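You operate a simulated robot arm through the tools that you are given. There is no shell and no other tool. Be economical: measure what you need, move in short steps, check, and stop when the job is done.

Carry out the task below with a simulated robot arm. There is one attempt and no reset: what you move stays moved.

Task
Pack the woven basket with the sugar tin, mint tea box and JAM jar.
Fine: lid on the tin; slide the basket to the table-side edge of the island; the other jar stays out. Set down upright: mint tea box, what you pick out.
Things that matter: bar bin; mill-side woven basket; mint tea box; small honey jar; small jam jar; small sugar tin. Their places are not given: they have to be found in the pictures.

It is judged by the outcome, as a careful person would: the job done as asked, and still so three seconds after it is handed in. It fails if anything else is knocked over, pushed out of place, dropped, spilled or broken. Lids that push on must go on centred and level and be pressed home; caps that screw on are set level and turned clockwise until they are tight.

Robot
A 7-joint arm with a two-finger parallel gripper, fixed in place. Base frame: the origin is at the foot of the arm, x ahead of it, y to its left, z up; the work surface is at about z = 920. Units: mm, degrees, N and s.
With the tool pointing down near the work surface it reaches from about 340 to 760 mm from the base axis. Its first joint turns from -115.0 to 115.0 degrees. Payload 3.91 kg.
Tool frame: the origin (TCP) lies between the finger pads and is the grasp point; the fingertips stand 30 mm ahead of it; z points along the fingers, y is the line along which they close. Largest opening 110 mm; finger width 20, thickness 10; the body of the gripper, 48 by 112 mm, starts 55 mm behind the TCP.
Orientation is told as [roll, pitch, yaw] about the base's x, y, z axes, in that order, counted from this pose: with the fingers straight down and closing along the base's y, the tool's x points along the base's -x, its y along +y and its z along -z.

Tools
- The arm moves only by the tool nudge_tool. Its argument "rows" is text: rows parted by semicolons, each of 7 numbers parted by spaces: the gripper command, from -1 (fully open) to 1 (shut), values between in proportion, then the shift along the base's x, y, z in m, then the turn, a rotation vector about the base's x, y, z in degrees. In form: grip tx ty tz rx ry rz; .... A call has 1 to 10 rows; each row is the pose to reach, as a shift and turn from the pose commanded when the call began. Rows are played at 5 a second. More than 50 mm and 8.6 degrees between two rows, or a gripper value outside its range, and nothing of the call is played. A pose out of reach is approached as far as the arm can. The call stops where the force on the tool passes 40 N (or 10 N more than at its start, if that is more) or the arm is blocked; 0.2 s more then pass. The fingers move at their own pace (about 108 mm/s each) and stop on an object; they squeeze with about 41 N. The grip force told is the motor's: it shows also when the fingers shut on nothing. Time passes only in rows, and 0.2 s behind the last, so rows that repeat a pose let the fingers close. It gives the time, the measured TCP pose, the force on the tool (base axes), the opening and the grip force at its end, in the units of the frame above (readings bear some noise), with the torque about the TCP (base axes, N m) and any sound that the robot's microphone picked up.
- Cameras (640 x 400 px; columns grow to the right, rows downward): "scene" is fixed at [53.2, -499.9, 1633.4]; the picture's right is [0.55, -0.84, 0.00], its down [-0.50, -0.33, -0.80] and it looks along [0.67, 0.44, -0.60] (base axes); focal length 331 px, centre (320, 200). "wrist" rides on the gripper at [72, 17, -103] in the tool frame; the picture's right is [-0.23, 0.97, 0.00], its down [-0.76, -0.18, -0.62] and it looks along [-0.61, -0.14, 0.78] (tool axes); focal length 222 px, centre (320, 200).
- snapshot(camera): a new picture of that camera. The clock stands still meanwhile.
- lift_body(by): slides the trunk up (or, below 0, down) by that many mm; the arm rides with it, the base frame stays. It gives what a move gives, with no picture.
- probe_pixels(camera, pixels): for up to 12 pixels [column, row] of the newest picture of that camera ("zoom" is the newest enlarged one), the place [x, y, z] in the base frame of the surface seen there, good to about 2 mm. The clock stands still meanwhile.
- zoom(camera, box): a new picture of the part [left, top, right, bottom] of that camera's present view, enlarged. The clock stands still meanwhile.
- job_done(): hands the job in; it is judged then, once.

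Keep the steps short. Do not move on a guess: measure, check each grasp and each placing, and mend mistakes. In all there are 80 turns and 46 pictures (those below and enlarged ones count). Leave the gripper open and the arm clear of the work at the hand-in unless told otherwise, and finish with a single line.

The tools are called after "Emit:" as name(argument=value, ...) on one line, values as JSON. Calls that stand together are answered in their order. nudge_tool: Moves the arm, as the interface text tells. Its arguments: {"type":"object","properties":{"rows":{"type":"string"}},"required":["rows"]} The other tools are called the same way: lift_body (by) slides the trunk up or down; snapshot (camera) takes a picture; probe_pixels (camera, pixels) gives the place of the surface under pixels of a picture; zoom (camera, box) takes an enlarged picture of a part of a camera's view; job_done () hands the job in.

At the start:

```text
time: 0.0
tool_pos: [471.2, 17.5, 1236.3]
orientation: [0.0, 0.0, 0.0]
wrist_force: [0.3, 0.4, -0.6]
wrist_torque: [0.04, 0.0, 0.03]
finger_gap: 110.1
grip_force: 0.0
trunk travel left (down, up): [-800.0, 190.0]
```

scene: 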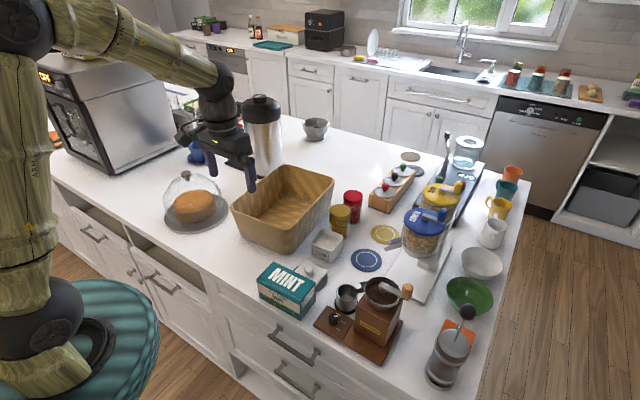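
wrist: 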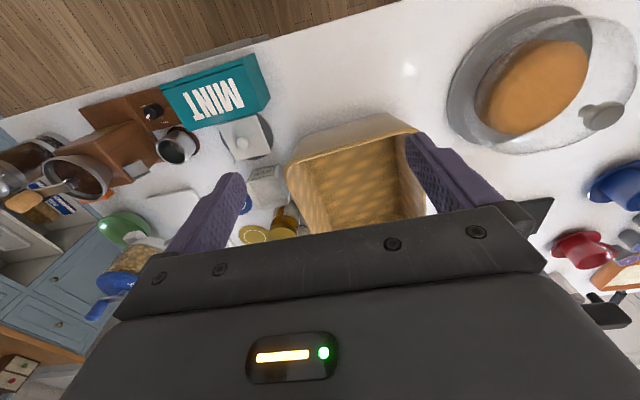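

I see the basket around (283,207), two small jars at (340,218) and (352,205), a square tin near (327,245) with its lid at about (312,272), and the mint box at (287,287). I'll zoom in to identify them.

Emit:
zoom(camera="scene", box=[220, 150, 420, 320])

Emit:
zoom(camera="scene", box=[290, 180, 380, 300])

```text
2.35 times, centred on (320, 235) of scene
```

zoom: 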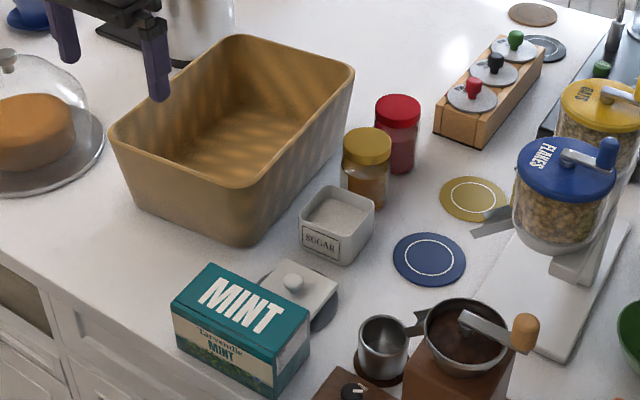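

```text
3.33 times, centred on (335, 240) of scene
```

zoom: 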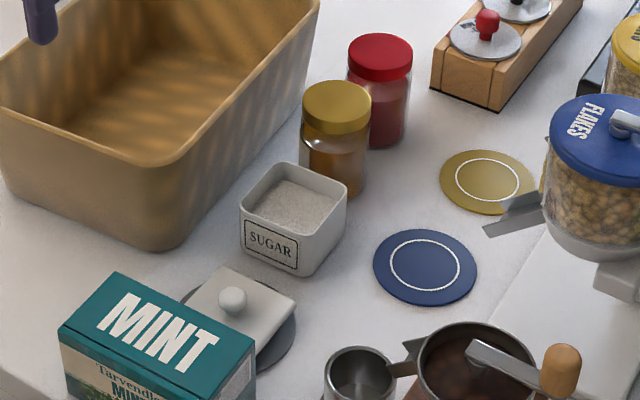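

The red-lidded jar looks like jam and the gold one like honey, but I need to confirm that. Next I'll probe the geometry and look at the surroundings for the bin and the table.

Emit:
zoom(camera="scene", box=[0, 130, 240, 400])

Emit:
zoom(camera="scene", box=[380, 80, 640, 240])

Emit:
probe_pixels(camera="scene", pixels=[[287, 165], [334, 178], [279, 232], [232, 208], [275, 254], [322, 232], [340, 208], [353, 196], [327, 238], [312, 268], [290, 270], [217, 263]])

```text
1.48 times, centred on (120, 265) of scene
```

zoom: 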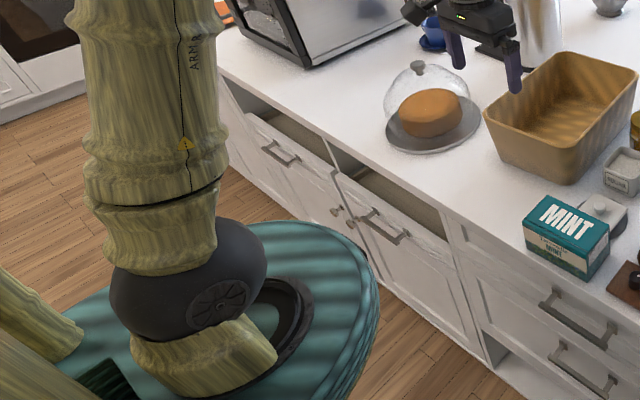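

```text
2.46 times, centred on (510, 160) of scene
```

zoom: 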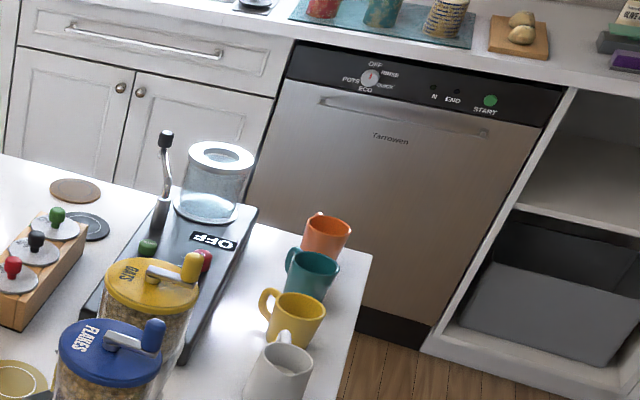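

```text
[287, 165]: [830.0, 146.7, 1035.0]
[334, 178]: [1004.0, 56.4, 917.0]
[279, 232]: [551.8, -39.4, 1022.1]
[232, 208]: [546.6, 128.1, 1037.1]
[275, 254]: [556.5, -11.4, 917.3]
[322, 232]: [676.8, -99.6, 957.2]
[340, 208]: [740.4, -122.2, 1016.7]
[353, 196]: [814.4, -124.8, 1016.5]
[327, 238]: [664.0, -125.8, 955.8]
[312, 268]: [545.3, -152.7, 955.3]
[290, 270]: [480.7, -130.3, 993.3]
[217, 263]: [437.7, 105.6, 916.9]
```

I read the basket rim at x 546–835, y about −40 to 145, z 1037, and the island's near edge at about x 430. I need to know which edge faces a table. I'll turn the wrist by −86° and tilt it, so the wrist camera looks to −y and behind the robot.

Emit:
nudge_tool(rows="-1 0 0 0.02 0 0 -8.5; -1 0 0 0.04 0 0 -17; -1 0 0 0.06 0 0 -25.5; -1 0 0 0.08 0 0 -34; -1 0 0 0.1 0 0 -42.5; -1 0 0 0.1 0 0 -51; -1 0 0 0.1 0 0 -59.5; -1 0 0 0.1 0 0 -68; -1 0 0 0.1 0 0 -76.5; -1 0 0 0.1 0 0 -85")

Emit:
snapshot(camera="wrist")

```text
time: 2.2
tool_pos: [469.9, 17.5, 1336.2]
orientation: [0.0, 0.0, -85.1]
wrist_force: [0.7, 0.4, -0.1]
wrist_torque: [-0.02, 0.01, 0.03]
finger_gap: 109.9
grip_force: 0.0
trunk travel left (down, up): [-800.0, 190.0]
```

```text
39 pictures are left
```

wrist: 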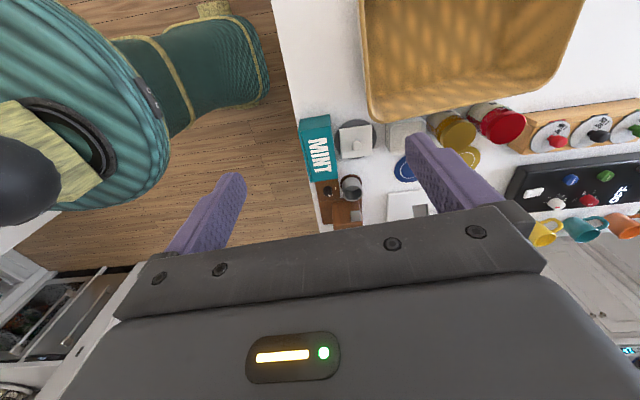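

The −y side shows floor and then other counters. I'll tilt the camera up to see farther.

Emit:
nudge_tool(rows="-1 0 0 0.02 -8 0 0; -1 0 0 0.04 -16 0 0; -1 0 0 0.06 -24 0 0; -1 0 0 0.08 -32 0 0; -1 0 0 0.08 -40 0 0")

Emit:
snapshot(camera="wrist")

```text
time: 3.4
tool_pos: [471.6, 18.7, 1419.2]
orientation: [-4.2, -40.0, -83.6]
wrist_force: [-0.2, -0.1, -0.7]
wrist_torque: [-0.01, 0.0, 0.06]
finger_gap: 110.0
grip_force: 0.1
trunk travel left (down, up): [-800.0, 190.0]
```

```text
38 pictures are left
```

wrist: 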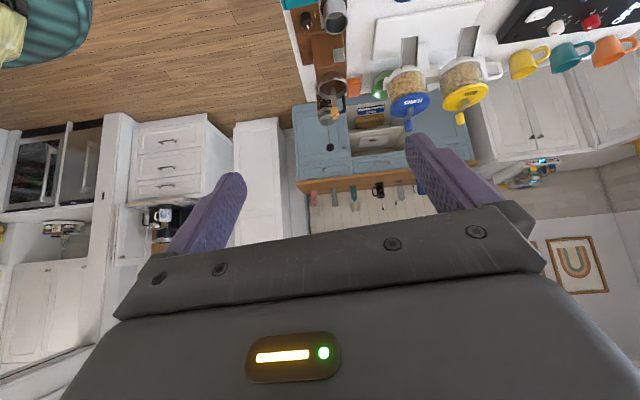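

There's no table on the −y side, only cabinets and a blue hutch. I'll turn further towards −x, behind the robot.

Emit:
nudge_tool(rows="-1 0 0 0 0 0 -8.5; -1 0 0 0 0 0 -17; -1 0 0 0 0 0 -25.5; -1 0 0 0 0 0 -34; -1 0 0 0 0 0 -42.5; -1 0 0 0 0 0 -51; -1 0 0 0 0 0 -59.5; -1 0 0 0 0 0 -68; -1 0 0 0 0 0 -76.5")

Emit:
snapshot(camera="wrist")

```text
time: 5.4
tool_pos: [443.0, -26.8, 1377.0]
orientation: [-4.0, -39.9, -152.8]
wrist_force: [-0.7, 0.5, 0.1]
wrist_torque: [-0.07, -0.04, 0.07]
finger_gap: 110.0
grip_force: 0.1
out of reach, approached as far as the arm can: row 6, 7, 8, 9
trunk travel left (down, up): [-800.0, 190.0]
```

```text
37 pictures are left
```

wrist: 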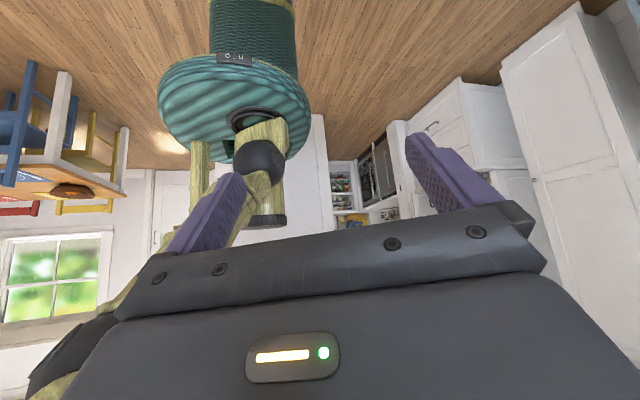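

A dining table with chairs shows at (60,170) in the left of this view. I'll probe where it stands.

Emit:
probe_pixels(camera="wrist", pixels=[[20, 170], [105, 180], [75, 190], [60, 100], [230, 100]])

```text
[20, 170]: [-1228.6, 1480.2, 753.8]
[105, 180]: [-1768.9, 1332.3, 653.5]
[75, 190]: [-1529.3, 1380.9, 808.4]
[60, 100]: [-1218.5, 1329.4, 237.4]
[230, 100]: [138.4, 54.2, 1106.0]
```

The table stands at about (−1400, 1400), on the robot's side, so the table-side edge is the near one at x≈430. I'll turn the wrist back.

Emit:
nudge_tool(rows="-1 0 0 0 0 0 8.5; -1 0 0 0 0 0 17; -1 0 0 0 0 0 25.5; -1 0 0 0 0 0 34; -1 0 0 0 0 0 42.5; -1 0 0 0 0 0 51; -1 0 0 0 0 0 59.5; -1 0 0 0 0 0 68; -1 0 0 0 0 0 76.5")

Emit:
nudge_tool(rows="-1 0 0 -0.02 8 0 0; -1 0 0 -0.04 16 0 0; -1 0 0 -0.06 24 0 0; -1 0 0 -0.08 32 0 0; -1 0 0 -0.08 40 0 0")

```text
time: 7.4
tool_pos: [441.5, -32.0, 1376.9]
orientation: [-4.1, -39.8, -76.0]
wrist_force: [-0.3, 0.5, 0.3]
wrist_torque: [0.01, 0.01, 0.02]
finger_gap: 110.3
grip_force: 0.0
trunk travel left (down, up): [-800.0, 190.0]
```

```text
time: 8.6
tool_pos: [442.4, -32.8, 1297.3]
orientation: [4.7, -0.5, -79.4]
wrist_force: [-0.3, 0.1, 0.4]
wrist_torque: [0.03, 0.01, -0.03]
finger_gap: 110.2
grip_force: 0.1
trunk travel left (down, up): [-800.0, 190.0]
```

The arm is nearly upright but off by a few degrees. I'll set the yaw to −90, level the tool, then take an enlarged scene view to measure everything.

Emit:
nudge_tool(rows="-1 0 0.01 0 -0.2 2.3 -5.3; -1 0 0.02 0 -0.4 4.7 -10.6; -1 0 0.02 0 -0.4 4.7 -10.6")

Emit:
zoom(camera="scene", box=[225, 155, 385, 315])

```text
time: 9.4
tool_pos: [442.7, -11.9, 1297.7]
orientation: [-0.1, -0.6, -89.9]
wrist_force: [0.0, 0.8, -1.0]
wrist_torque: [-0.01, 0.02, -0.01]
finger_gap: 110.2
grip_force: 0.1
trunk travel left (down, up): [-800.0, 190.0]
```

```text
2.50 times, centred on (305, 235) of scene
```

zoom: 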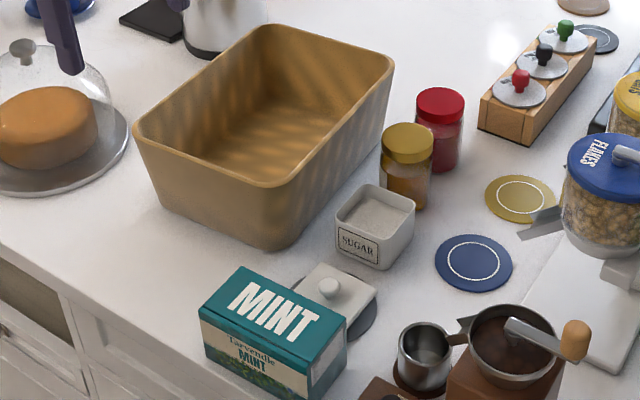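

Now I'll probe the basket rim, base, and the objects.

Emit:
probe_pixels(camera="zoom", pixels=[[143, 140], [260, 184], [285, 180], [388, 72], [270, 28], [200, 158], [290, 105], [245, 140], [280, 247], [160, 205], [345, 125], [60, 262]])

Emit:
probe_pixels(camera="zoom", pixels=[[240, 270], [342, 317], [308, 357], [206, 304], [372, 186], [412, 205], [384, 237], [338, 215], [318, 266], [374, 294], [328, 285], [299, 288]])

Emit:
probe_pixels(camera="zoom", pixels=[[407, 125], [385, 138], [430, 138], [440, 90], [419, 102], [462, 103], [407, 208], [372, 215], [375, 268], [350, 335], [436, 262], [448, 320]])

```text
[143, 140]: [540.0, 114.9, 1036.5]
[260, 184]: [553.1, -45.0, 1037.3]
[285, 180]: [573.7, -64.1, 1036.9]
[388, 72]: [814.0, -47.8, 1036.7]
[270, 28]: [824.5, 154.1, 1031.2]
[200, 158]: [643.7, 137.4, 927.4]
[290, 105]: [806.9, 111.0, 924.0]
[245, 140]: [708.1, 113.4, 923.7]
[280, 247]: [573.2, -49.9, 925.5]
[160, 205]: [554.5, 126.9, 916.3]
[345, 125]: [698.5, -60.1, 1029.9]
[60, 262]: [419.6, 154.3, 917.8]
```

```text
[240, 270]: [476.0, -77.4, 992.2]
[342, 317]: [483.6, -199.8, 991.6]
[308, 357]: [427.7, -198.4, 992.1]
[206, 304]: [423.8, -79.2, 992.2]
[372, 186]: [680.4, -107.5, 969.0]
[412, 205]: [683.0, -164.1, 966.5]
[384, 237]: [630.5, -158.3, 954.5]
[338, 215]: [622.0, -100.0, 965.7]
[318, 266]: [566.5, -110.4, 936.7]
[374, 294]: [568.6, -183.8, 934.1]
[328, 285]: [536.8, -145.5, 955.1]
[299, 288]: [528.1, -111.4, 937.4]
```

```text
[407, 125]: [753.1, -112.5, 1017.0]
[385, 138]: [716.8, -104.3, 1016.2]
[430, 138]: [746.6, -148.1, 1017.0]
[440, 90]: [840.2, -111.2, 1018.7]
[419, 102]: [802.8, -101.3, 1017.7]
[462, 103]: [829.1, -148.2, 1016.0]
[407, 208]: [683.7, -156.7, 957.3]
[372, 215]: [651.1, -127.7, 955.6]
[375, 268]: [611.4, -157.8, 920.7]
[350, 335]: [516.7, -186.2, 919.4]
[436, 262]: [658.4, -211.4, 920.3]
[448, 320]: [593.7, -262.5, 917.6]
```

The counter is at about z 918. Basket rim: x 540–830, y −66 to 152, z 1037. Mint box: x 424–480, y −79 to −199, top 992. Honey is at about (732,−126) and jam at about (816,−125). The tin is centred at about (653,−132) and the lid at about (548,−147). I'll find the island edge and take a wrist view.

Emit:
probe_pixels(camera="zoom", pixels=[[60, 275], [60, 282], [60, 290], [60, 298], [120, 310], [120, 318], [120, 326], [120, 334], [180, 350], [180, 358], [180, 366], [180, 374]])

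Emit:
snapshot(camera="wrist")

```text
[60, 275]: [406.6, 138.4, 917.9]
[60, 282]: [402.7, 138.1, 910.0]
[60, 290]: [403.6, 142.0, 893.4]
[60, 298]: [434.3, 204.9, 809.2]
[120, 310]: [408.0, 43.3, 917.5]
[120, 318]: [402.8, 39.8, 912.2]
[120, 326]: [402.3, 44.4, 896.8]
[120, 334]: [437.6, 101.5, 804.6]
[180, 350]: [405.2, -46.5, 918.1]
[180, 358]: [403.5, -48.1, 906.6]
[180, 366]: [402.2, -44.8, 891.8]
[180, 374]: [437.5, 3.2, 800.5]
```

```text
35 pictures are left
```

wrist: 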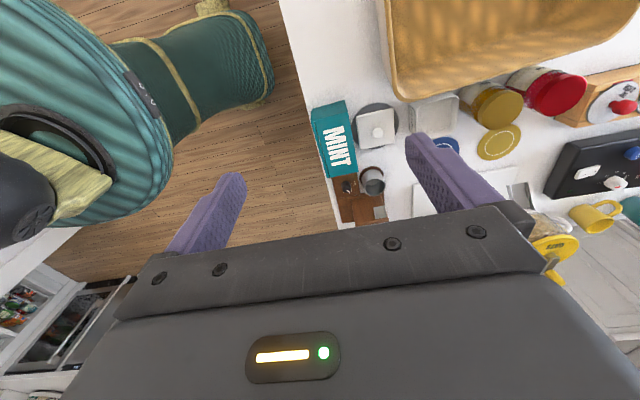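

The island edge is at x≈403, so the basket has to slide about 130 mm towards −x. I'll grip its near wall at y≈43 with the fingers astride the rim, starting above it at z≈1075.

Emit:
nudge_tool(rows="-1 0.03 0.015 -0.03 0 0 0; -1 0.06 0.03 -0.07 0 0 0; -1 0.085 0.045 -0.11 0 0 0; -1 0.102 0.055 -0.15 0 0 0; -1 0.102 0.055 -0.19 0 0 0; -1 0.102 0.055 -0.22 0 0 0; -1 0.102 0.055 -0.22 0 0 0")

Emit:
snapshot(camera="scene")

```text
refused: row 2 steps farther than a row can; nothing moved
```

```text
34 pictures are left
```

scene: 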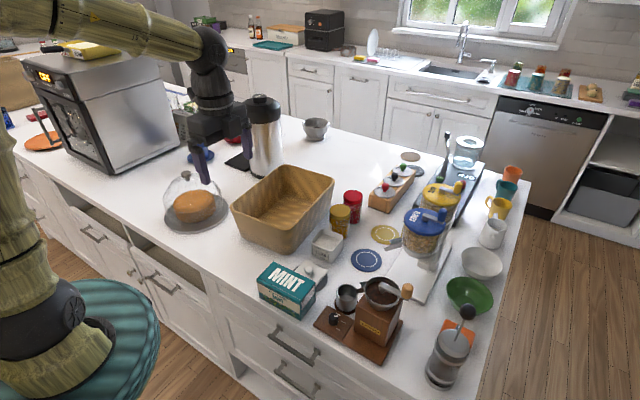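

That call was refused because a step was too long. I'll repeat it with smaller steps.

Emit:
nudge_tool(rows="-1 0.03 0.015 -0.03 0 0 0; -1 0.055 0.03 -0.065 0 0 0; -1 0.08 0.045 -0.1 0 0 0; -1 0.102 0.055 -0.135 0 0 0; -1 0.102 0.055 -0.18 0 0 0; -1 0.102 0.055 -0.22 0 0 0; -1 0.102 0.055 -0.22 0 0 0")

Emit:
snapshot(camera="wrist")

```text
time: 11.0
tool_pos: [544.6, 43.3, 1076.1]
orientation: [-0.1, -0.7, -90.1]
wrist_force: [-0.2, -0.3, 0.0]
wrist_torque: [0.0, -0.01, 0.03]
finger_gap: 110.0
grip_force: 0.0
trunk travel left (down, up): [-800.0, 190.0]
```

```text
33 pictures are left
```

wrist: 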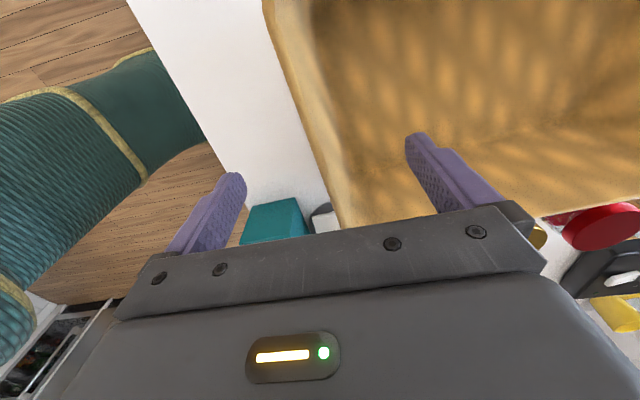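

The wall lies between the fingers. I'll lower by 60 mm and close.

Emit:
nudge_tool(rows="-1 0 0 -0.03 0 0 0; -1 0 0 -0.06 0 0 0; 0.5 0 0 -0.06 0 0 0; 0.8 0 0 -0.06 0 0 0; 1 0 0 -0.06 0 0 0; 1 0 0 -0.06 0 0 0; 1 0 0 -0.06 0 0 0")

```text
time: 12.6
tool_pos: [543.8, 43.3, 1018.9]
orientation: [0.2, -0.6, -89.9]
wrist_force: [4.6, 2.8, 2.9]
wrist_torque: [-0.1, -2.35, 0.94]
finger_gap: 13.0
grip_force: 40.8
trunk travel left (down, up): [-800.0, 190.0]
```

I have a grip with a gap of 13 mm. I'll pull 60 mm towards −x first and read the forces.

Emit:
nudge_tool(rows="1 -0.01 0 0 0 0 0; 1 -0.02 0 0 0 0 0; 1 -0.03 0 0 0 0 0; 1 -0.04 0 0 0 0 0; 1 -0.05 0 0 0 0 0; 1 -0.06 0 0 0 0 0")

Emit:
zoom(camera="scene", box=[205, 155, 385, 315])

```text
time: 14.0
tool_pos: [484.1, 43.0, 1017.3]
orientation: [0.0, -0.6, -90.0]
wrist_force: [4.0, -0.5, 10.1]
wrist_torque: [-1.21, -2.28, 0.72]
finger_gap: 12.3
grip_force: 41.4
trunk travel left (down, up): [-800.0, 190.0]
```

```text
2.50 times, centred on (295, 235) of scene
```

zoom: 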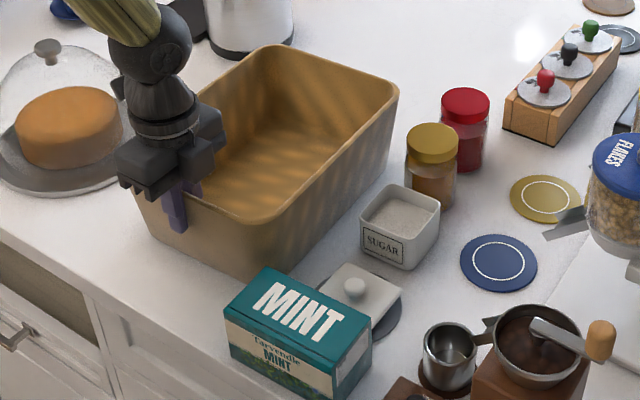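

It slid straight. Next I'll check the clearance to the mint box.

Emit:
probe_pixels(camera="zoom", pixels=[[262, 221], [278, 214], [395, 88], [340, 150], [265, 255], [280, 262], [268, 272], [232, 306]])

```text
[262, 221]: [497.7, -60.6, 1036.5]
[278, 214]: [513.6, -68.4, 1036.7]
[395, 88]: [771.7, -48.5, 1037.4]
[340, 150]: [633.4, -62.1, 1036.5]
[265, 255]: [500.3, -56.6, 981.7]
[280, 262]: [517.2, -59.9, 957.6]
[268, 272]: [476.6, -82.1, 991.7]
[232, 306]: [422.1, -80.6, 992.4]
```

The clearance is about 13 mm at the rim and 20 mm at box height. I'll pull another 71 mm.

Emit:
nudge_tool(rows="1 -0.01 0 0 0 0 0; 1 -0.02 0 0 0 0 0; 1 -0.03 0 0 0 0 0; 1 -0.04 0 0 0 0 0; 1 -0.05 0 0 0 0 0; 1 -0.06 0 0 0 0 0; 1 -0.071 0 0 0 0 0; 1 -0.071 0 0 0 0 0")

Emit:
nudge_tool(rows="0.5 0 0 0 0 0 0; -0.2 0 0 0 0 0 0; -0.2 0 0 0.03 0 0 0; -0.2 0 0 0.07 0 0 0; -0.2 0 0 0.11 0 0 0; -0.2 0 0 0.15 0 0 0; -0.2 0 0 0.18 0 0 0")

Emit:
zoom(camera="scene", box=[205, 155, 385, 315])

```text
time: 15.8
tool_pos: [412.1, 43.6, 1017.5]
orientation: [0.1, -0.5, -90.1]
wrist_force: [10.9, 0.9, 23.5]
wrist_torque: [-0.11, -2.22, 0.57]
finger_gap: 11.6
grip_force: 41.5
trunk travel left (down, up): [-800.0, 190.0]
```

```text
time: 17.4
tool_pos: [411.9, 42.8, 1196.4]
orientation: [-0.2, -0.6, -90.0]
wrist_force: [0.5, 0.0, 0.5]
wrist_torque: [0.01, -0.03, 0.04]
finger_gap: 65.9
grip_force: 0.0
trunk travel left (down, up): [-800.0, 190.0]
```

```text
2.50 times, centred on (295, 235) of scene
```

zoom: 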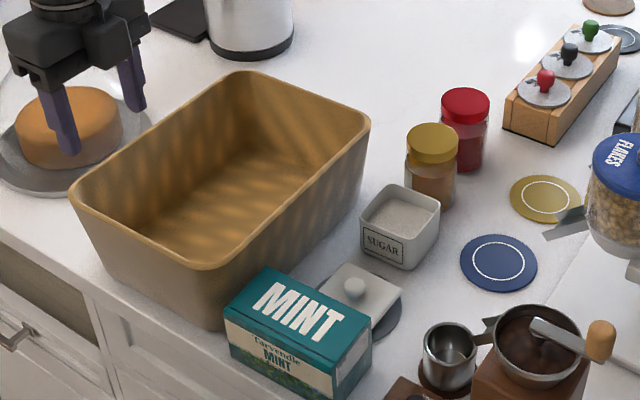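

Now I'll measure the basket in its new place, including its floor, plus finer points on the lid and tin.

Emit:
probe_pixels(camera="zoom", pixels=[[78, 192], [185, 262], [215, 262], [365, 125], [245, 74], [130, 225], [185, 225], [280, 150], [270, 115], [335, 170], [110, 275], [180, 318]])

Emit:
probe_pixels(camera="zoom", pixels=[[345, 266], [400, 292], [373, 313], [320, 285], [355, 279], [355, 287], [346, 288], [364, 288], [396, 205], [400, 186], [438, 208], [362, 218]])

```text
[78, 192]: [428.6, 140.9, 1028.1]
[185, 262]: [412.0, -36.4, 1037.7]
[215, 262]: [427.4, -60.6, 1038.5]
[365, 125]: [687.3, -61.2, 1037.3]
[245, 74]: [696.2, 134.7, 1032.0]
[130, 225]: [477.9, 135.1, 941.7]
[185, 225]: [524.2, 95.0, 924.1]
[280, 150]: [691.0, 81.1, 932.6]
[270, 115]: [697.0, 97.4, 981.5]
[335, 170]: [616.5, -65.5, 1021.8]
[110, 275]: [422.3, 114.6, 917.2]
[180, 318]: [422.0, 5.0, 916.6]
```

```text
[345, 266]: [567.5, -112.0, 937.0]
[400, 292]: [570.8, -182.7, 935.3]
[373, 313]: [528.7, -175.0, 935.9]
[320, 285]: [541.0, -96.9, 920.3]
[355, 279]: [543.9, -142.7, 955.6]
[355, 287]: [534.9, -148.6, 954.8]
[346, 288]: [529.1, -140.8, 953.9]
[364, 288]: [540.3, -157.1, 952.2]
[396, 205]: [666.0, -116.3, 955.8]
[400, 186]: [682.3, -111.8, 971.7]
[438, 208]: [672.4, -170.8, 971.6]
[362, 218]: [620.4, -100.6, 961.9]
```

The basket is in place: base 17 mm and rim about 5 mm from the edge, floor z≈924, interior about x 437–688, y −45 to 130. Next I'll turn the tool to yaw 0 over the lid area for a close wrist view.

Emit:
nudge_tool(rows="-0.2 0.007 -0.016 0 0 0 8.5; -0.2 0.014 -0.032 0 0 0 17; -0.2 0.021 -0.048 0 0 0 25.5; -0.2 0.028 -0.064 0 0 0 34; -0.2 0.035 -0.08 0 0 0 42.5; -0.2 0.042 -0.096 0 0 0 51; -0.2 0.049 -0.112 0 0 0 59.5; -0.2 0.056 -0.128 0 0 0 68; -0.2 0.063 -0.144 0 0 0 76.5; -0.2 0.068 -0.16 0 0 0 85")

Emit:
nudge_tool(rows="-0.2 0 0 -0.02 0 0.3 2.5; -0.2 0 0 -0.04 0 0.6 5; -0.2 0 0 -0.04 0 0.6 5")

Emit:
snapshot(camera="wrist")

```text
time: 19.6
tool_pos: [481.1, -117.3, 1196.0]
orientation: [0.0, -0.5, -4.7]
wrist_force: [0.6, -0.7, -0.6]
wrist_torque: [0.03, 0.05, -0.01]
finger_gap: 65.9
grip_force: 0.1
trunk travel left (down, up): [-800.0, 190.0]
```

```text
time: 20.4
tool_pos: [480.2, -115.4, 1157.2]
orientation: [0.0, 0.0, 0.1]
wrist_force: [-0.5, 0.3, -0.4]
wrist_torque: [0.01, 0.01, 0.0]
finger_gap: 65.9
grip_force: 0.0
trunk travel left (down, up): [-800.0, 190.0]
```

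```text
30 pictures are left
```

wrist: 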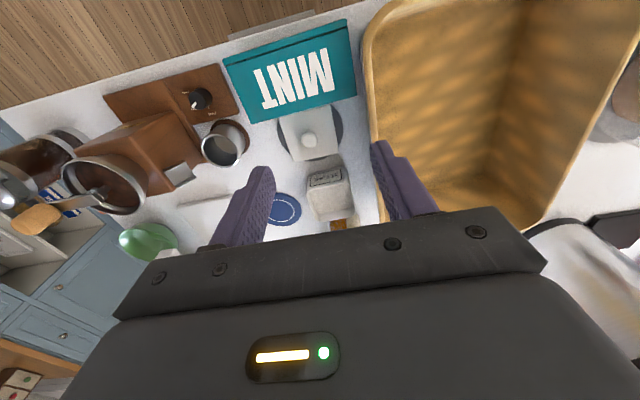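

Emit:
zoom(camera="wrist", box=[250, 90, 390, 230])

```text
2.86 times, centred on (320, 160) of wrist
```

zoom: 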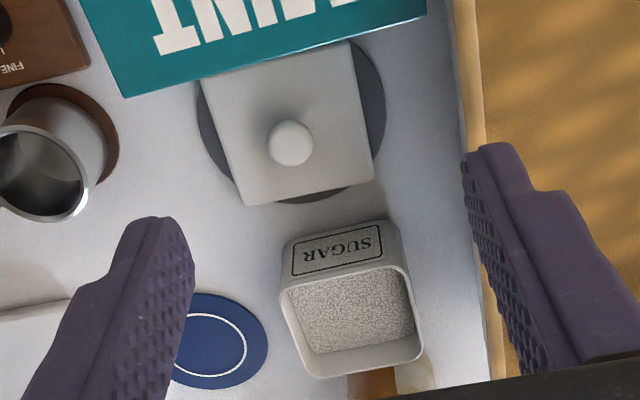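

I can see the lid square, its knob at (291,143), and the tin opening. I'll probe their corners.

Emit:
probe_pixels(camera="zoom", pixels=[[208, 82], [347, 46], [370, 176], [250, 201], [291, 143], [270, 143], [312, 143], [291, 122], [291, 163], [290, 50], [420, 12], [128, 94]])

Emit:
probe_pixels(camera="zoom", pixels=[[285, 293], [403, 265], [419, 350], [308, 374], [295, 300], [398, 275], [345, 278], [360, 366], [415, 310], [296, 330], [350, 310], [320, 235]])

```text
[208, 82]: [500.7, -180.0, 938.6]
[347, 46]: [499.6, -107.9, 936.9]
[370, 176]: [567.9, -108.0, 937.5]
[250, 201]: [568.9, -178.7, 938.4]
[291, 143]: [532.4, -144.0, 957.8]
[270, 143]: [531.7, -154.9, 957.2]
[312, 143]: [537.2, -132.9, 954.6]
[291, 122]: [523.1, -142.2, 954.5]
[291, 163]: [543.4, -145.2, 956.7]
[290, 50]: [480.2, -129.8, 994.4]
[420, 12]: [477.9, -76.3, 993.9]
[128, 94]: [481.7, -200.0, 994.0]
```

```text
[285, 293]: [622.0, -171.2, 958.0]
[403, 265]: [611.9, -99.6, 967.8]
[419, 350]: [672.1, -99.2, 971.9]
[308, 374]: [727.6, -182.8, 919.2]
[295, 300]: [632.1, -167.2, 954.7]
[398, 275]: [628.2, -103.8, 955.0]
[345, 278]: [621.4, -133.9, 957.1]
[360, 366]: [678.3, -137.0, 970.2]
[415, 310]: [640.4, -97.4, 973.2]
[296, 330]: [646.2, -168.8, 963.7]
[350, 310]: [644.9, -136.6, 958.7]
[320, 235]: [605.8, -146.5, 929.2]
```

Lid: x 500–568.5, y −180 to −108, centre (534,−144), plate top at 937.5, knob about 22 mm wide with its top at 958. I'll take a closer zoom of the tin rim to fix its centre.

Emit:
zoom(camera="wrist", box=[290, 155, 370, 235])

```text
5.00 times, centred on (330, 195) of wrist
```

zoom: 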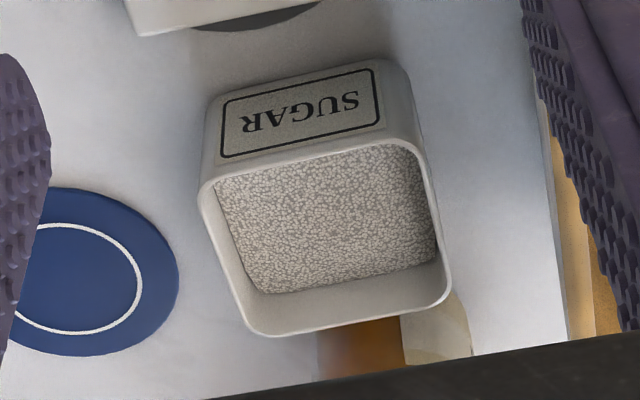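

Emit:
probe_pixels(camera="zoom", pixels=[[310, 157], [250, 172], [380, 142], [205, 215], [222, 260], [240, 310], [428, 180], [440, 230], [447, 280], [290, 333], [350, 322], [410, 310]])

```text
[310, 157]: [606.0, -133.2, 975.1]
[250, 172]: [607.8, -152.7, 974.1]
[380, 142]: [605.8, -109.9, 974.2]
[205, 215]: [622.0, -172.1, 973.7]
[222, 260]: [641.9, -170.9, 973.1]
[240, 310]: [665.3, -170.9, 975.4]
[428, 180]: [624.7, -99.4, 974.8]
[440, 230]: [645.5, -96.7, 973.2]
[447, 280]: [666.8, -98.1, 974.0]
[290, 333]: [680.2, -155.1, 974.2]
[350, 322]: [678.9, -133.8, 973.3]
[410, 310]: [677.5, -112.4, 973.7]
```

Tin rim: centre (643,−135), top z 974, turned about +2.5°. The lid is turned about +0.7°. I'll grip the knob with just the fingertips, tips at z≈942, so TCP at 972. First I'll go to about z 1000 above it.

Emit:
nudge_tool(rows="-0.2 0.02 -0.01 -0.03 0 0 0; -0.2 0.04 -0.02 -0.065 0 0 0; -0.3 0.0538 -0.0285 -0.1 0 0 0; -0.4 0.0538 -0.0285 -0.13 0 0 0; -0.4 0.0538 -0.0285 -0.157 0 0 0; -0.4 0.0538 -0.0285 -0.17 0 0 0; -0.4 0.0538 -0.0285 -0.185 0 0 0; -0.4 0.0538 -0.0285 -0.185 0 0 0")

Emit:
zoom(camera="wrist", box=[200, 60, 480, 260])

```text
time: 22.2
tool_pos: [535.1, -143.8, 974.0]
orientation: [0.0, 0.0, 0.0]
wrist_force: [0.0, -1.3, -0.2]
wrist_torque: [0.02, 0.05, -0.02]
finger_gap: 76.9
grip_force: 0.0
trunk travel left (down, up): [-800.0, 190.0]
```

```text
2.00 times, centred on (340, 160) of wrist
```

zoom: 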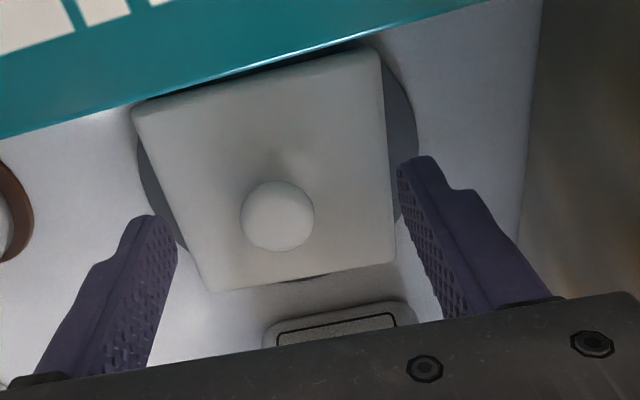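

The knob is centred between the fingers. I'll drop 3 mm, close and lift slightly.

Emit:
nudge_tool(rows="-0.2 0 0 -0.003 0 0 0; 0.2 0 0 -0.003 0 0 0; 0.6 0 0 -0.003 0 0 0; 1 0 0 -0.003 0 0 0; 1 0 0 -0.003 0 0 0; 1 0 0 -0.003 0 0 0; 1 0 0 0.01 0 0 0; 1 0 0 0.03 0 0 0; 1 0 0 0.06 0 0 0; 1 0 0 0.06 0 0 0")

Emit:
zoom(camera="scene", box=[270, 180, 380, 300])

```text
time: 24.4
tool_pos: [536.2, -143.1, 1032.6]
orientation: [-0.2, 0.0, 0.0]
wrist_force: [0.0, -0.1, -0.3]
wrist_torque: [0.0, 0.02, -0.02]
finger_gap: 22.3
grip_force: 40.8
trunk travel left (down, up): [-800.0, 190.0]
```

```text
3.33 times, centred on (325, 240) of scene
```

zoom: 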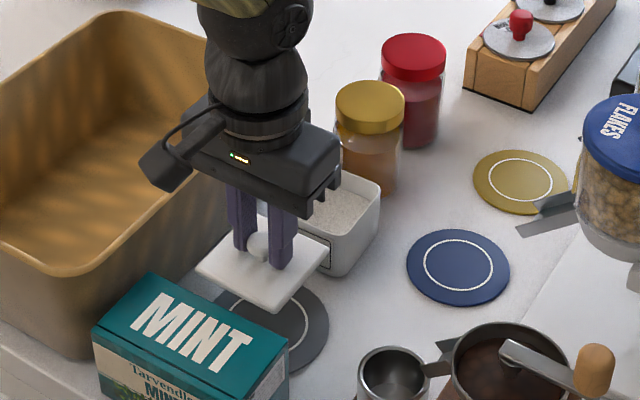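

The lid is held by the knob and looks level. I'll move over the tin at this height with a +1.8° turn and check.

Emit:
nudge_tool(rows="1 0.025 0.002 0 0 0 0.4; 1 0.05 0.004 0 0 0 0.8; 1 0.075 0.006 0 0 0 1.2; 1 0.1 0.008 0 0 0 1.6; 1 0.109 0.009 0 0 0 1.8; 1 0.109 0.009 -0.012 0 0 1.8; 1 0.109 0.009 -0.012 0 0 1.8")

Emit:
zoom(camera="wrist", box=[240, 80, 440, 220])

Emit:
zoom(camera="scene", box=[300, 190, 370, 260])

```text
time: 26.0
tool_pos: [645.9, -135.7, 1021.0]
orientation: [-0.1, 0.0, 1.7]
wrist_force: [-0.2, 1.0, -0.5]
wrist_torque: [-0.01, -0.02, -0.03]
finger_gap: 22.5
grip_force: 40.8
trunk travel left (down, up): [-800.0, 190.0]
```

```text
2.86 times, centred on (340, 150) of wrist
```

zoom: 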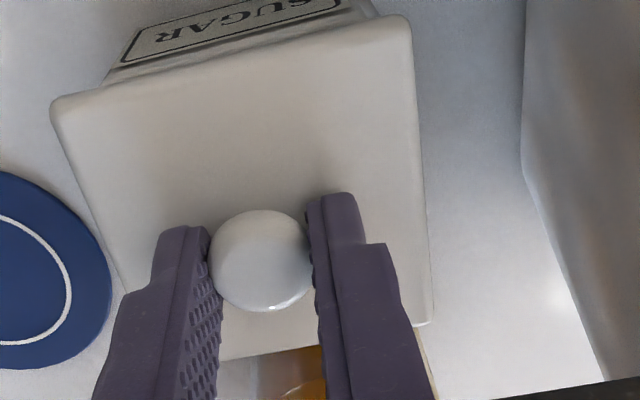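

```text
5.71 times, centred on (335, 225) of scene
```

zoom: 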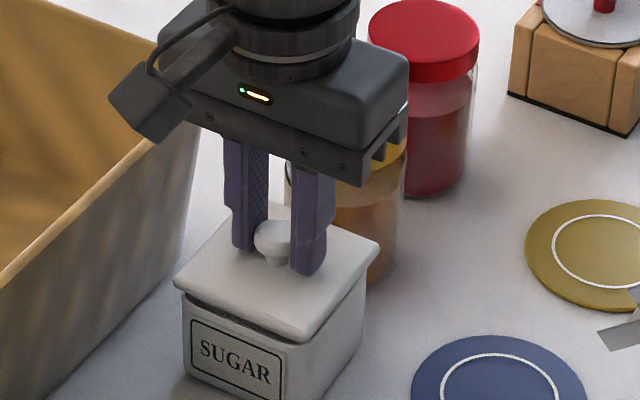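

I'll probe the lid edges and tin edges here to check the alignment.

Emit:
probe_pixels(camera="zoom", pixels=[[182, 282], [245, 307], [302, 330], [335, 295], [360, 265], [373, 247], [215, 250], [191, 310], [250, 333], [300, 352], [335, 318], [362, 288]])

```text
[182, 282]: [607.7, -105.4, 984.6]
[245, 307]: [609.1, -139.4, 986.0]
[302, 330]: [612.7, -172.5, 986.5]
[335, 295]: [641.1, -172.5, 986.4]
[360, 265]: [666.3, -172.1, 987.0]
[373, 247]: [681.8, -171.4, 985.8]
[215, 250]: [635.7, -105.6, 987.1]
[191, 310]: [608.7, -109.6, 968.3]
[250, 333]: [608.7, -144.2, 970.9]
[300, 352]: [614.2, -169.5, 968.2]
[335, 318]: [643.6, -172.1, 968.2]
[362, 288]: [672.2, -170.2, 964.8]
```

The lid sits over the tin within 1 mm. I'll lower slowly until contact.

Emit:
nudge_tool(rows="1 0 0.0005 -0.002 0 0 0.3; 1 0 0.0005 -0.004 0 0 0.3; 1 0 0.0005 -0.006 0 0 0.3; 1 0 0.0005 -0.008 0 0 0.3; 1 0 0.0005 -0.01 0 0 0.3")

```text
time: 27.2
tool_pos: [644.8, -133.7, 1014.5]
orientation: [-0.2, -0.3, 2.2]
wrist_force: [1.2, 1.1, 21.0]
wrist_torque: [0.0, 0.86, 0.01]
finger_gap: 22.7
grip_force: 40.6
trunk travel left (down, up): [-800.0, 190.0]
heard: snap
```

I heard a snap, with 21 N on the tool. I'll release, rise and inspect.

Emit:
nudge_tool(rows="1 0 0 0.003 0 0 0; 0.6 0 0 0.003 0 0 0; 0.2 0 0 0.003 0 0 0; 0.2 0 0 0.02 0 0 0; 0.2 0 0 0.05 0 0 0; 0.2 -0.03 0 0.09 0 0 0; 0.2 -0.06 0 0.13 0 0 0; 0.2 -0.1 0 0.15 0 0 0")

Emit:
zoom(camera="scene", box=[300, 200, 360, 270])

```text
time: 29.0
tool_pos: [539.8, -134.4, 1162.9]
orientation: [-0.2, 0.0, 2.0]
wrist_force: [-0.8, -0.6, -0.1]
wrist_torque: [-0.01, -0.05, 0.0]
finger_gap: 44.0
grip_force: 0.0
trunk travel left (down, up): [-800.0, 190.0]
```

```text
5.71 times, centred on (330, 235) of scene
```

zoom: 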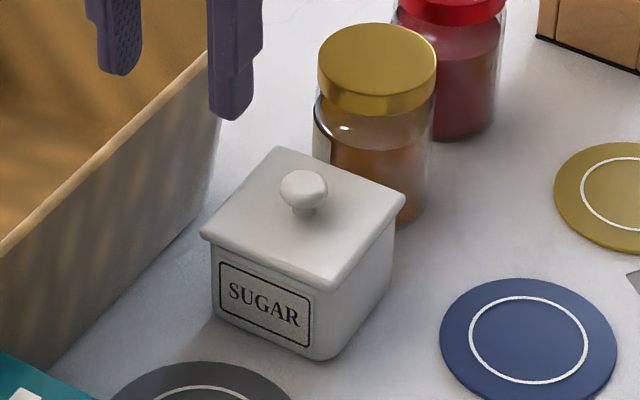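

Emit:
probe_pixels(camera="zoom", pixels=[[208, 232], [265, 258], [325, 280], [370, 235], [398, 200], [278, 152], [240, 192], [340, 170], [302, 175], [280, 300], [360, 290], [218, 262]])

```text
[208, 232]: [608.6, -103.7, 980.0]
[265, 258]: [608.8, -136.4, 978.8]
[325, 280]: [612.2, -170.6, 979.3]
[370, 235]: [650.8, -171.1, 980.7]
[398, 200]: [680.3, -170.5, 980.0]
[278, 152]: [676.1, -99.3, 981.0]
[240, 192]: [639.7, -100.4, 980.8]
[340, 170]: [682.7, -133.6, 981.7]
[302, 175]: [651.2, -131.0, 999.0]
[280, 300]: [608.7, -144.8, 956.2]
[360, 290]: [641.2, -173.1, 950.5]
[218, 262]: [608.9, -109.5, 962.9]
```

The lid is on, centred and nearly level (979 to 982). To be sure it's home, I'll press on the knob top with closed fingers.

Emit:
nudge_tool(rows="1 0.04 0 -0.02 0 0 0; 1 0.08 0 -0.05 0 0 0; 1 0.1 0.0005 -0.085 0 0 0; 1 0.1 0.0005 -0.12 0 0 0; 1 0.1 0.0005 -0.127 0 0 0; 1 0.1 0.0005 -0.131 0 0 0; 1 0.1 0.0005 -0.134 0 0 0; 1 0.1 0.0005 -0.137 0 0 0; 1 0.1 0.0005 -0.14 0 0 0; 1 0.1 0.0005 -0.143 0 0 0")

```text
time: 30.8
tool_pos: [644.0, -134.5, 1032.2]
orientation: [-0.3, -0.7, 2.1]
wrist_force: [-8.6, 2.2, 17.7]
wrist_torque: [0.0, 0.37, -0.01]
finger_gap: 0.0
grip_force: 37.6
trunk travel left (down, up): [-800.0, 190.0]
stopped in row 9: the force on the tool passed its limit at 44 N (the readings are from after the stop); the commanded pose is now the measured one
```

Pressed with 44 N and it didn't move further, so the lid is home. Next I'll rise, level the tool, open to about 90 mm and come down around the tin body (TCP 954).

Emit:
nudge_tool(rows="1 0 0 0.03 0.1 0.3 0; -0.3 0 0 0.06 0.3 0.7 0; -0.64 0 0 0.06 0.3 0.7 0.3; -0.64 0 0 0.06 0.3 0.7 0.3; -0.64 0 0 0.03 0.3 0.7 0.3; -0.64 0 0 -0.01 0.3 0.7 0.3; -0.64 0 0 -0.04 0.3 0.7 0.3; -0.64 0 0 -0.065 0.3 0.7 0.3; -0.64 0 0 -0.078 0.3 0.7 0.3; -0.64 0 0 -0.078 0.3 0.7 0.3")

Emit:
zoom(camera="scene", box=[290, 180, 370, 270])

```text
time: 33.0
tool_pos: [645.7, -132.5, 950.7]
orientation: [0.0, 0.2, 2.4]
wrist_force: [0.0, 0.1, 0.3]
wrist_torque: [0.04, -0.04, 0.01]
finger_gap: 90.3
grip_force: 0.0
trunk travel left (down, up): [-800.0, 190.0]
```

```text
4.44 times, centred on (330, 225) of scene
```

zoom: 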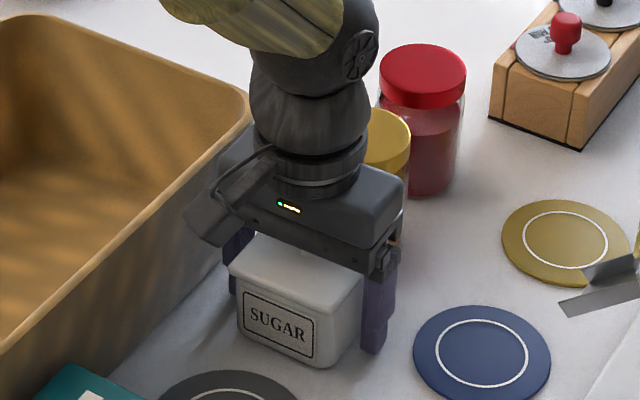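

The fingers are astride the tin with no contact. I'll close and lift straight up.

Emit:
nudge_tool(rows="-0.4 0 0 0.002 0 0 0; 0 0 0 0.002 0 0 0; 0.5 0 0 0.002 0 0 0; 0.5 0 0 0.002 0 0 0; 0.5 0 0 0.02 0 0 0; 0.5 0 0 0.055 0 0 0; 0.5 0 0 0.095 0 0 0; 0.5 0 0 0.137 0 0 0; 0.5 0 0 0.137 0 0 0")

Emit:
zoom(camera="scene", box=[270, 140, 370, 250])

```text
time: 35.0
tool_pos: [646.0, -135.2, 1089.8]
orientation: [0.1, 0.2, 2.4]
wrist_force: [-0.6, 0.5, -0.4]
wrist_torque: [0.0, 0.01, 0.01]
finger_gap: 76.4
grip_force: 41.5
trunk travel left (down, up): [-800.0, 190.0]
heard: snap
```

```text
3.64 times, centred on (320, 195) of scene
```

zoom: 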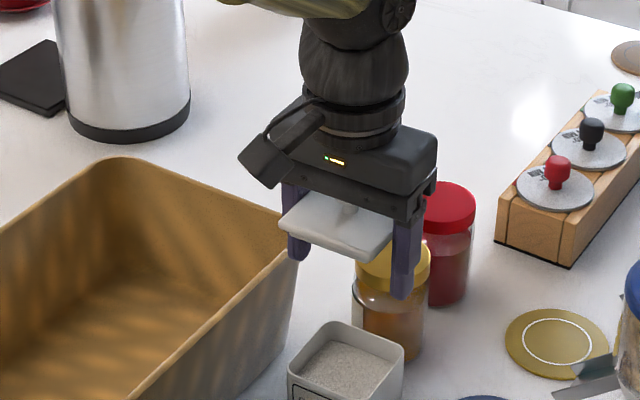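

Only the lid came up: it's slightly wider than the tin, so the fingers gripped the lid. The tin still stands and nothing spilled. New plan:
1. Rest the lid loosely back on the tin and release it.
2. Re-grip it by the knob and park it on its coaster.
3. Move the open tin into the basket.
4. Snap the lid on there.

First I'll lower to 5 mm above seated.

Emit:
nudge_tool(rows="0.5 0 0 -0.04 0 0 0; 0.5 0 0 -0.08 0 0 0; 0.5 0 0 -0.115 0 0 0; 0.5 0 0 -0.126 0 0 0; 0.5 0 0 -0.129 0 0 0; 0.5 0 0 -0.131 0 0 0; 0.5 0 0 -0.131 0 0 0")

Emit:
zoom(camera="scene", box=[290, 190, 370, 270])

```text
time: 36.6
tool_pos: [645.8, -134.0, 958.1]
orientation: [0.1, 0.3, 2.5]
wrist_force: [-0.7, -0.2, 0.5]
wrist_torque: [-0.02, 0.01, -0.03]
finger_gap: 76.6
grip_force: 41.3
trunk travel left (down, up): [-800.0, 190.0]
```

```text
5.00 times, centred on (330, 230) of scene
```

zoom: 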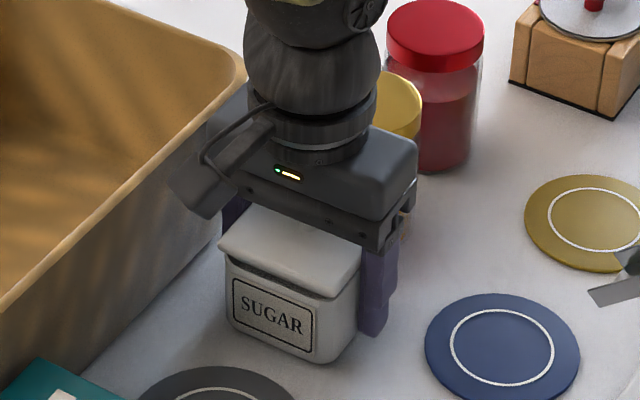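

There's a few mm of gap left, and the lid is level and aligned. I'll lower 3 mm, release, and rise.

Emit:
nudge_tool(rows="0.5 0 0 -0.0015 0 0 0; 0.5 0 0 -0.003 0 0 0; 0 0 0 -0.003 0 0 0; -0.64 0 0 -0.003 0 0 0; -0.64 0 0 -0.003 0 0 0; -0.64 0 0 0.03 0 0 0; -0.64 0 0 0.07 0 0 0; -0.64 0 0 0.1 0 0 0; -0.64 0 0 0.13 0 0 0")

Emit:
zoom(camera="scene", box=[290, 190, 370, 270])

```text
time: 38.6
tool_pos: [644.5, -135.2, 1084.7]
orientation: [0.1, 0.2, 2.4]
wrist_force: [-0.5, 0.2, 0.0]
wrist_torque: [0.0, -0.01, 0.01]
finger_gap: 89.9
grip_force: 0.0
trunk travel left (down, up): [-800.0, 190.0]
```

```text
5.00 times, centred on (330, 230) of scene
```

zoom: 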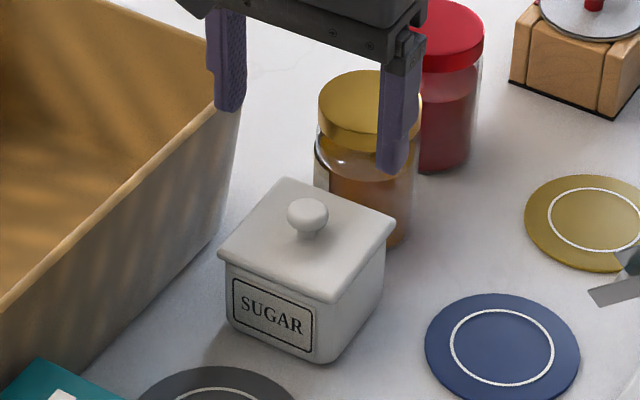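

The lid rests loosely on the tin. I'll grip the knob (TCP≈1016) and lift.

Emit:
nudge_tool(rows="-0.2 0 0 -0.02 0 0 0; 0 0 0 -0.05 0 0 0; 0 0 0 -0.068 0 0 0; 0.6 0 0 -0.068 0 0 0; 1 0 0 -0.068 0 0 0; 1 0 0 -0.068 0 0 0; 1 0 0 -0.06 0 0 0; 1 0 0 -0.04 0 0 0; 1 0 0 -0.02 0 0 0; 1 0 0 -0.02 0 0 0")

Emit:
zoom(camera="scene", box=[290, 190, 370, 270])

```text
time: 40.8
tool_pos: [645.4, -133.7, 1066.1]
orientation: [0.0, 0.2, 2.4]
wrist_force: [-0.4, -0.1, -0.3]
wrist_torque: [-0.01, 0.01, 0.0]
finger_gap: 22.2
grip_force: 41.2
trunk travel left (down, up): [-800.0, 190.0]
```

```text
5.00 times, centred on (330, 230) of scene
```

zoom: 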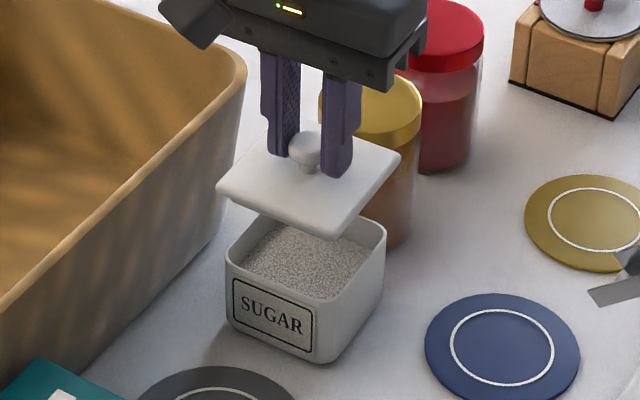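

The lid is held. I'll park it back on the coaster at about (538,−144).

Emit:
nudge_tool(rows="1 -0.04 -0.003 0 0 0 0; 1 -0.08 -0.006 0 0 0 0; 1 -0.107 -0.009 0 0 0 -1; 1 -0.107 -0.009 -0.04 0 0 -2; 1 -0.107 -0.009 -0.075 0 0 -2.2; 1 -0.107 -0.009 -0.086 0 0 -2.2; 1 -0.107 -0.009 -0.09 0 0 -2.2; 1 -0.107 -0.009 -0.093 0 0 -2.2; 1 -0.107 -0.009 -0.093 0 0 -2.2")

```text
time: 42.8
tool_pos: [538.9, -143.2, 973.0]
orientation: [0.1, 0.0, 0.2]
wrist_force: [-0.7, 0.6, 5.3]
wrist_torque: [-0.01, 0.12, -0.02]
finger_gap: 22.4
grip_force: 41.1
trunk travel left (down, up): [-800.0, 190.0]
```

It touches the coaster at 5 N. I'll release, rise and go over the open tin.

Emit:
nudge_tool(rows="0.5 0 0 0 0 0 0; 0 0 0 0 0 0 0; 0 0 0 0.03 0 0 0; 0 0 0 0.07 0 0 0; -0.64 0 0 0.1 0 0 0; -0.64 0.04 0.003 0.1 0 0 1; -0.64 0.08 0.006 0.1 0 0 2; -0.64 0.107 0.009 0.1 0 0 2.2; -0.64 0.107 0.009 0.07 0 0 2.2; -0.64 0.107 0.009 0.05 0 0 2.2")

Emit:
nudge_tool(rows="-0.64 0 0 -0.03 0 0 0; -0.64 0 0 -0.06 0 0 0; -0.64 0 0 -0.069 0 0 0; -0.64 0 0 -0.069 0 0 0")

Emit:
zoom(camera="scene", box=[280, 190, 370, 290])

```text
time: 45.0
tool_pos: [646.4, -135.3, 1024.1]
orientation: [0.1, 0.1, 2.4]
wrist_force: [0.3, -0.2, -0.1]
wrist_torque: [-0.02, 0.03, -0.01]
finger_gap: 90.2
grip_force: 0.0
trunk travel left (down, up): [-800.0, 190.0]
```

```text
time: 46.0
tool_pos: [646.4, -134.0, 954.7]
orientation: [0.1, 0.2, 2.4]
wrist_force: [1.0, -0.7, -0.4]
wrist_torque: [0.0, -0.02, 0.02]
finger_gap: 90.1
grip_force: 0.2
trunk travel left (down, up): [-800.0, 190.0]
```

```text
4.00 times, centred on (325, 240) of scene
```

zoom: 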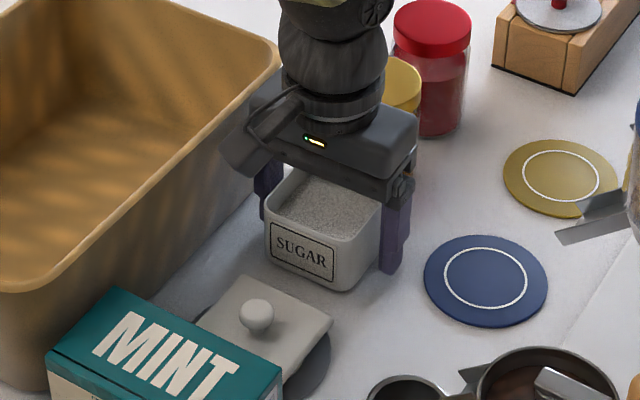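

The lid is parked flat. I'll grip the open tin and lift it slowly.

Emit:
nudge_tool(rows="-0.4 0 0 0 0 0 0; 0 0 0 0 0 0 0; 0.5 0 0 0 0 0 0; 0.5 0 0 0 0 0 0; 0.5 0 0 0.01 0 0 0; 0.5 0 0 0.03 0 0 0; 0.5 0 0 0.06 0 0 0; 0.5 0 0 0.09 0 0 0; 0.5 0 0 0.12 0 0 0; 0.5 0 0 0.14 0 0 0")

Emit:
zoom(camera="scene", box=[200, 130, 380, 290])

```text
time: 48.2
tool_pos: [647.5, -133.4, 1096.0]
orientation: [0.1, 0.2, 2.4]
wrist_force: [0.5, 0.5, -4.1]
wrist_torque: [0.01, -0.02, -0.01]
finger_gap: 74.7
grip_force: 40.4
trunk travel left (down, up): [-800.0, 190.0]
```

```text
2.50 times, centred on (290, 210) of scene
```

zoom: 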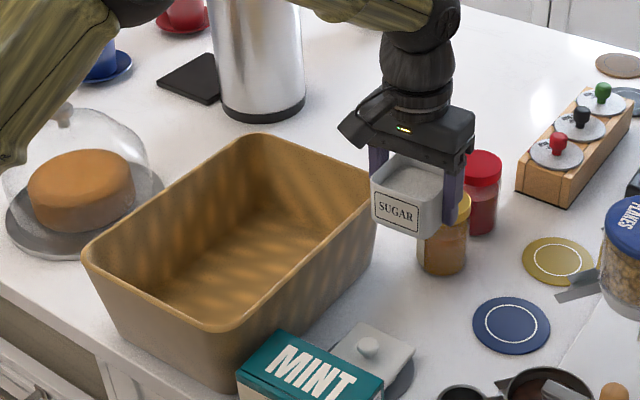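

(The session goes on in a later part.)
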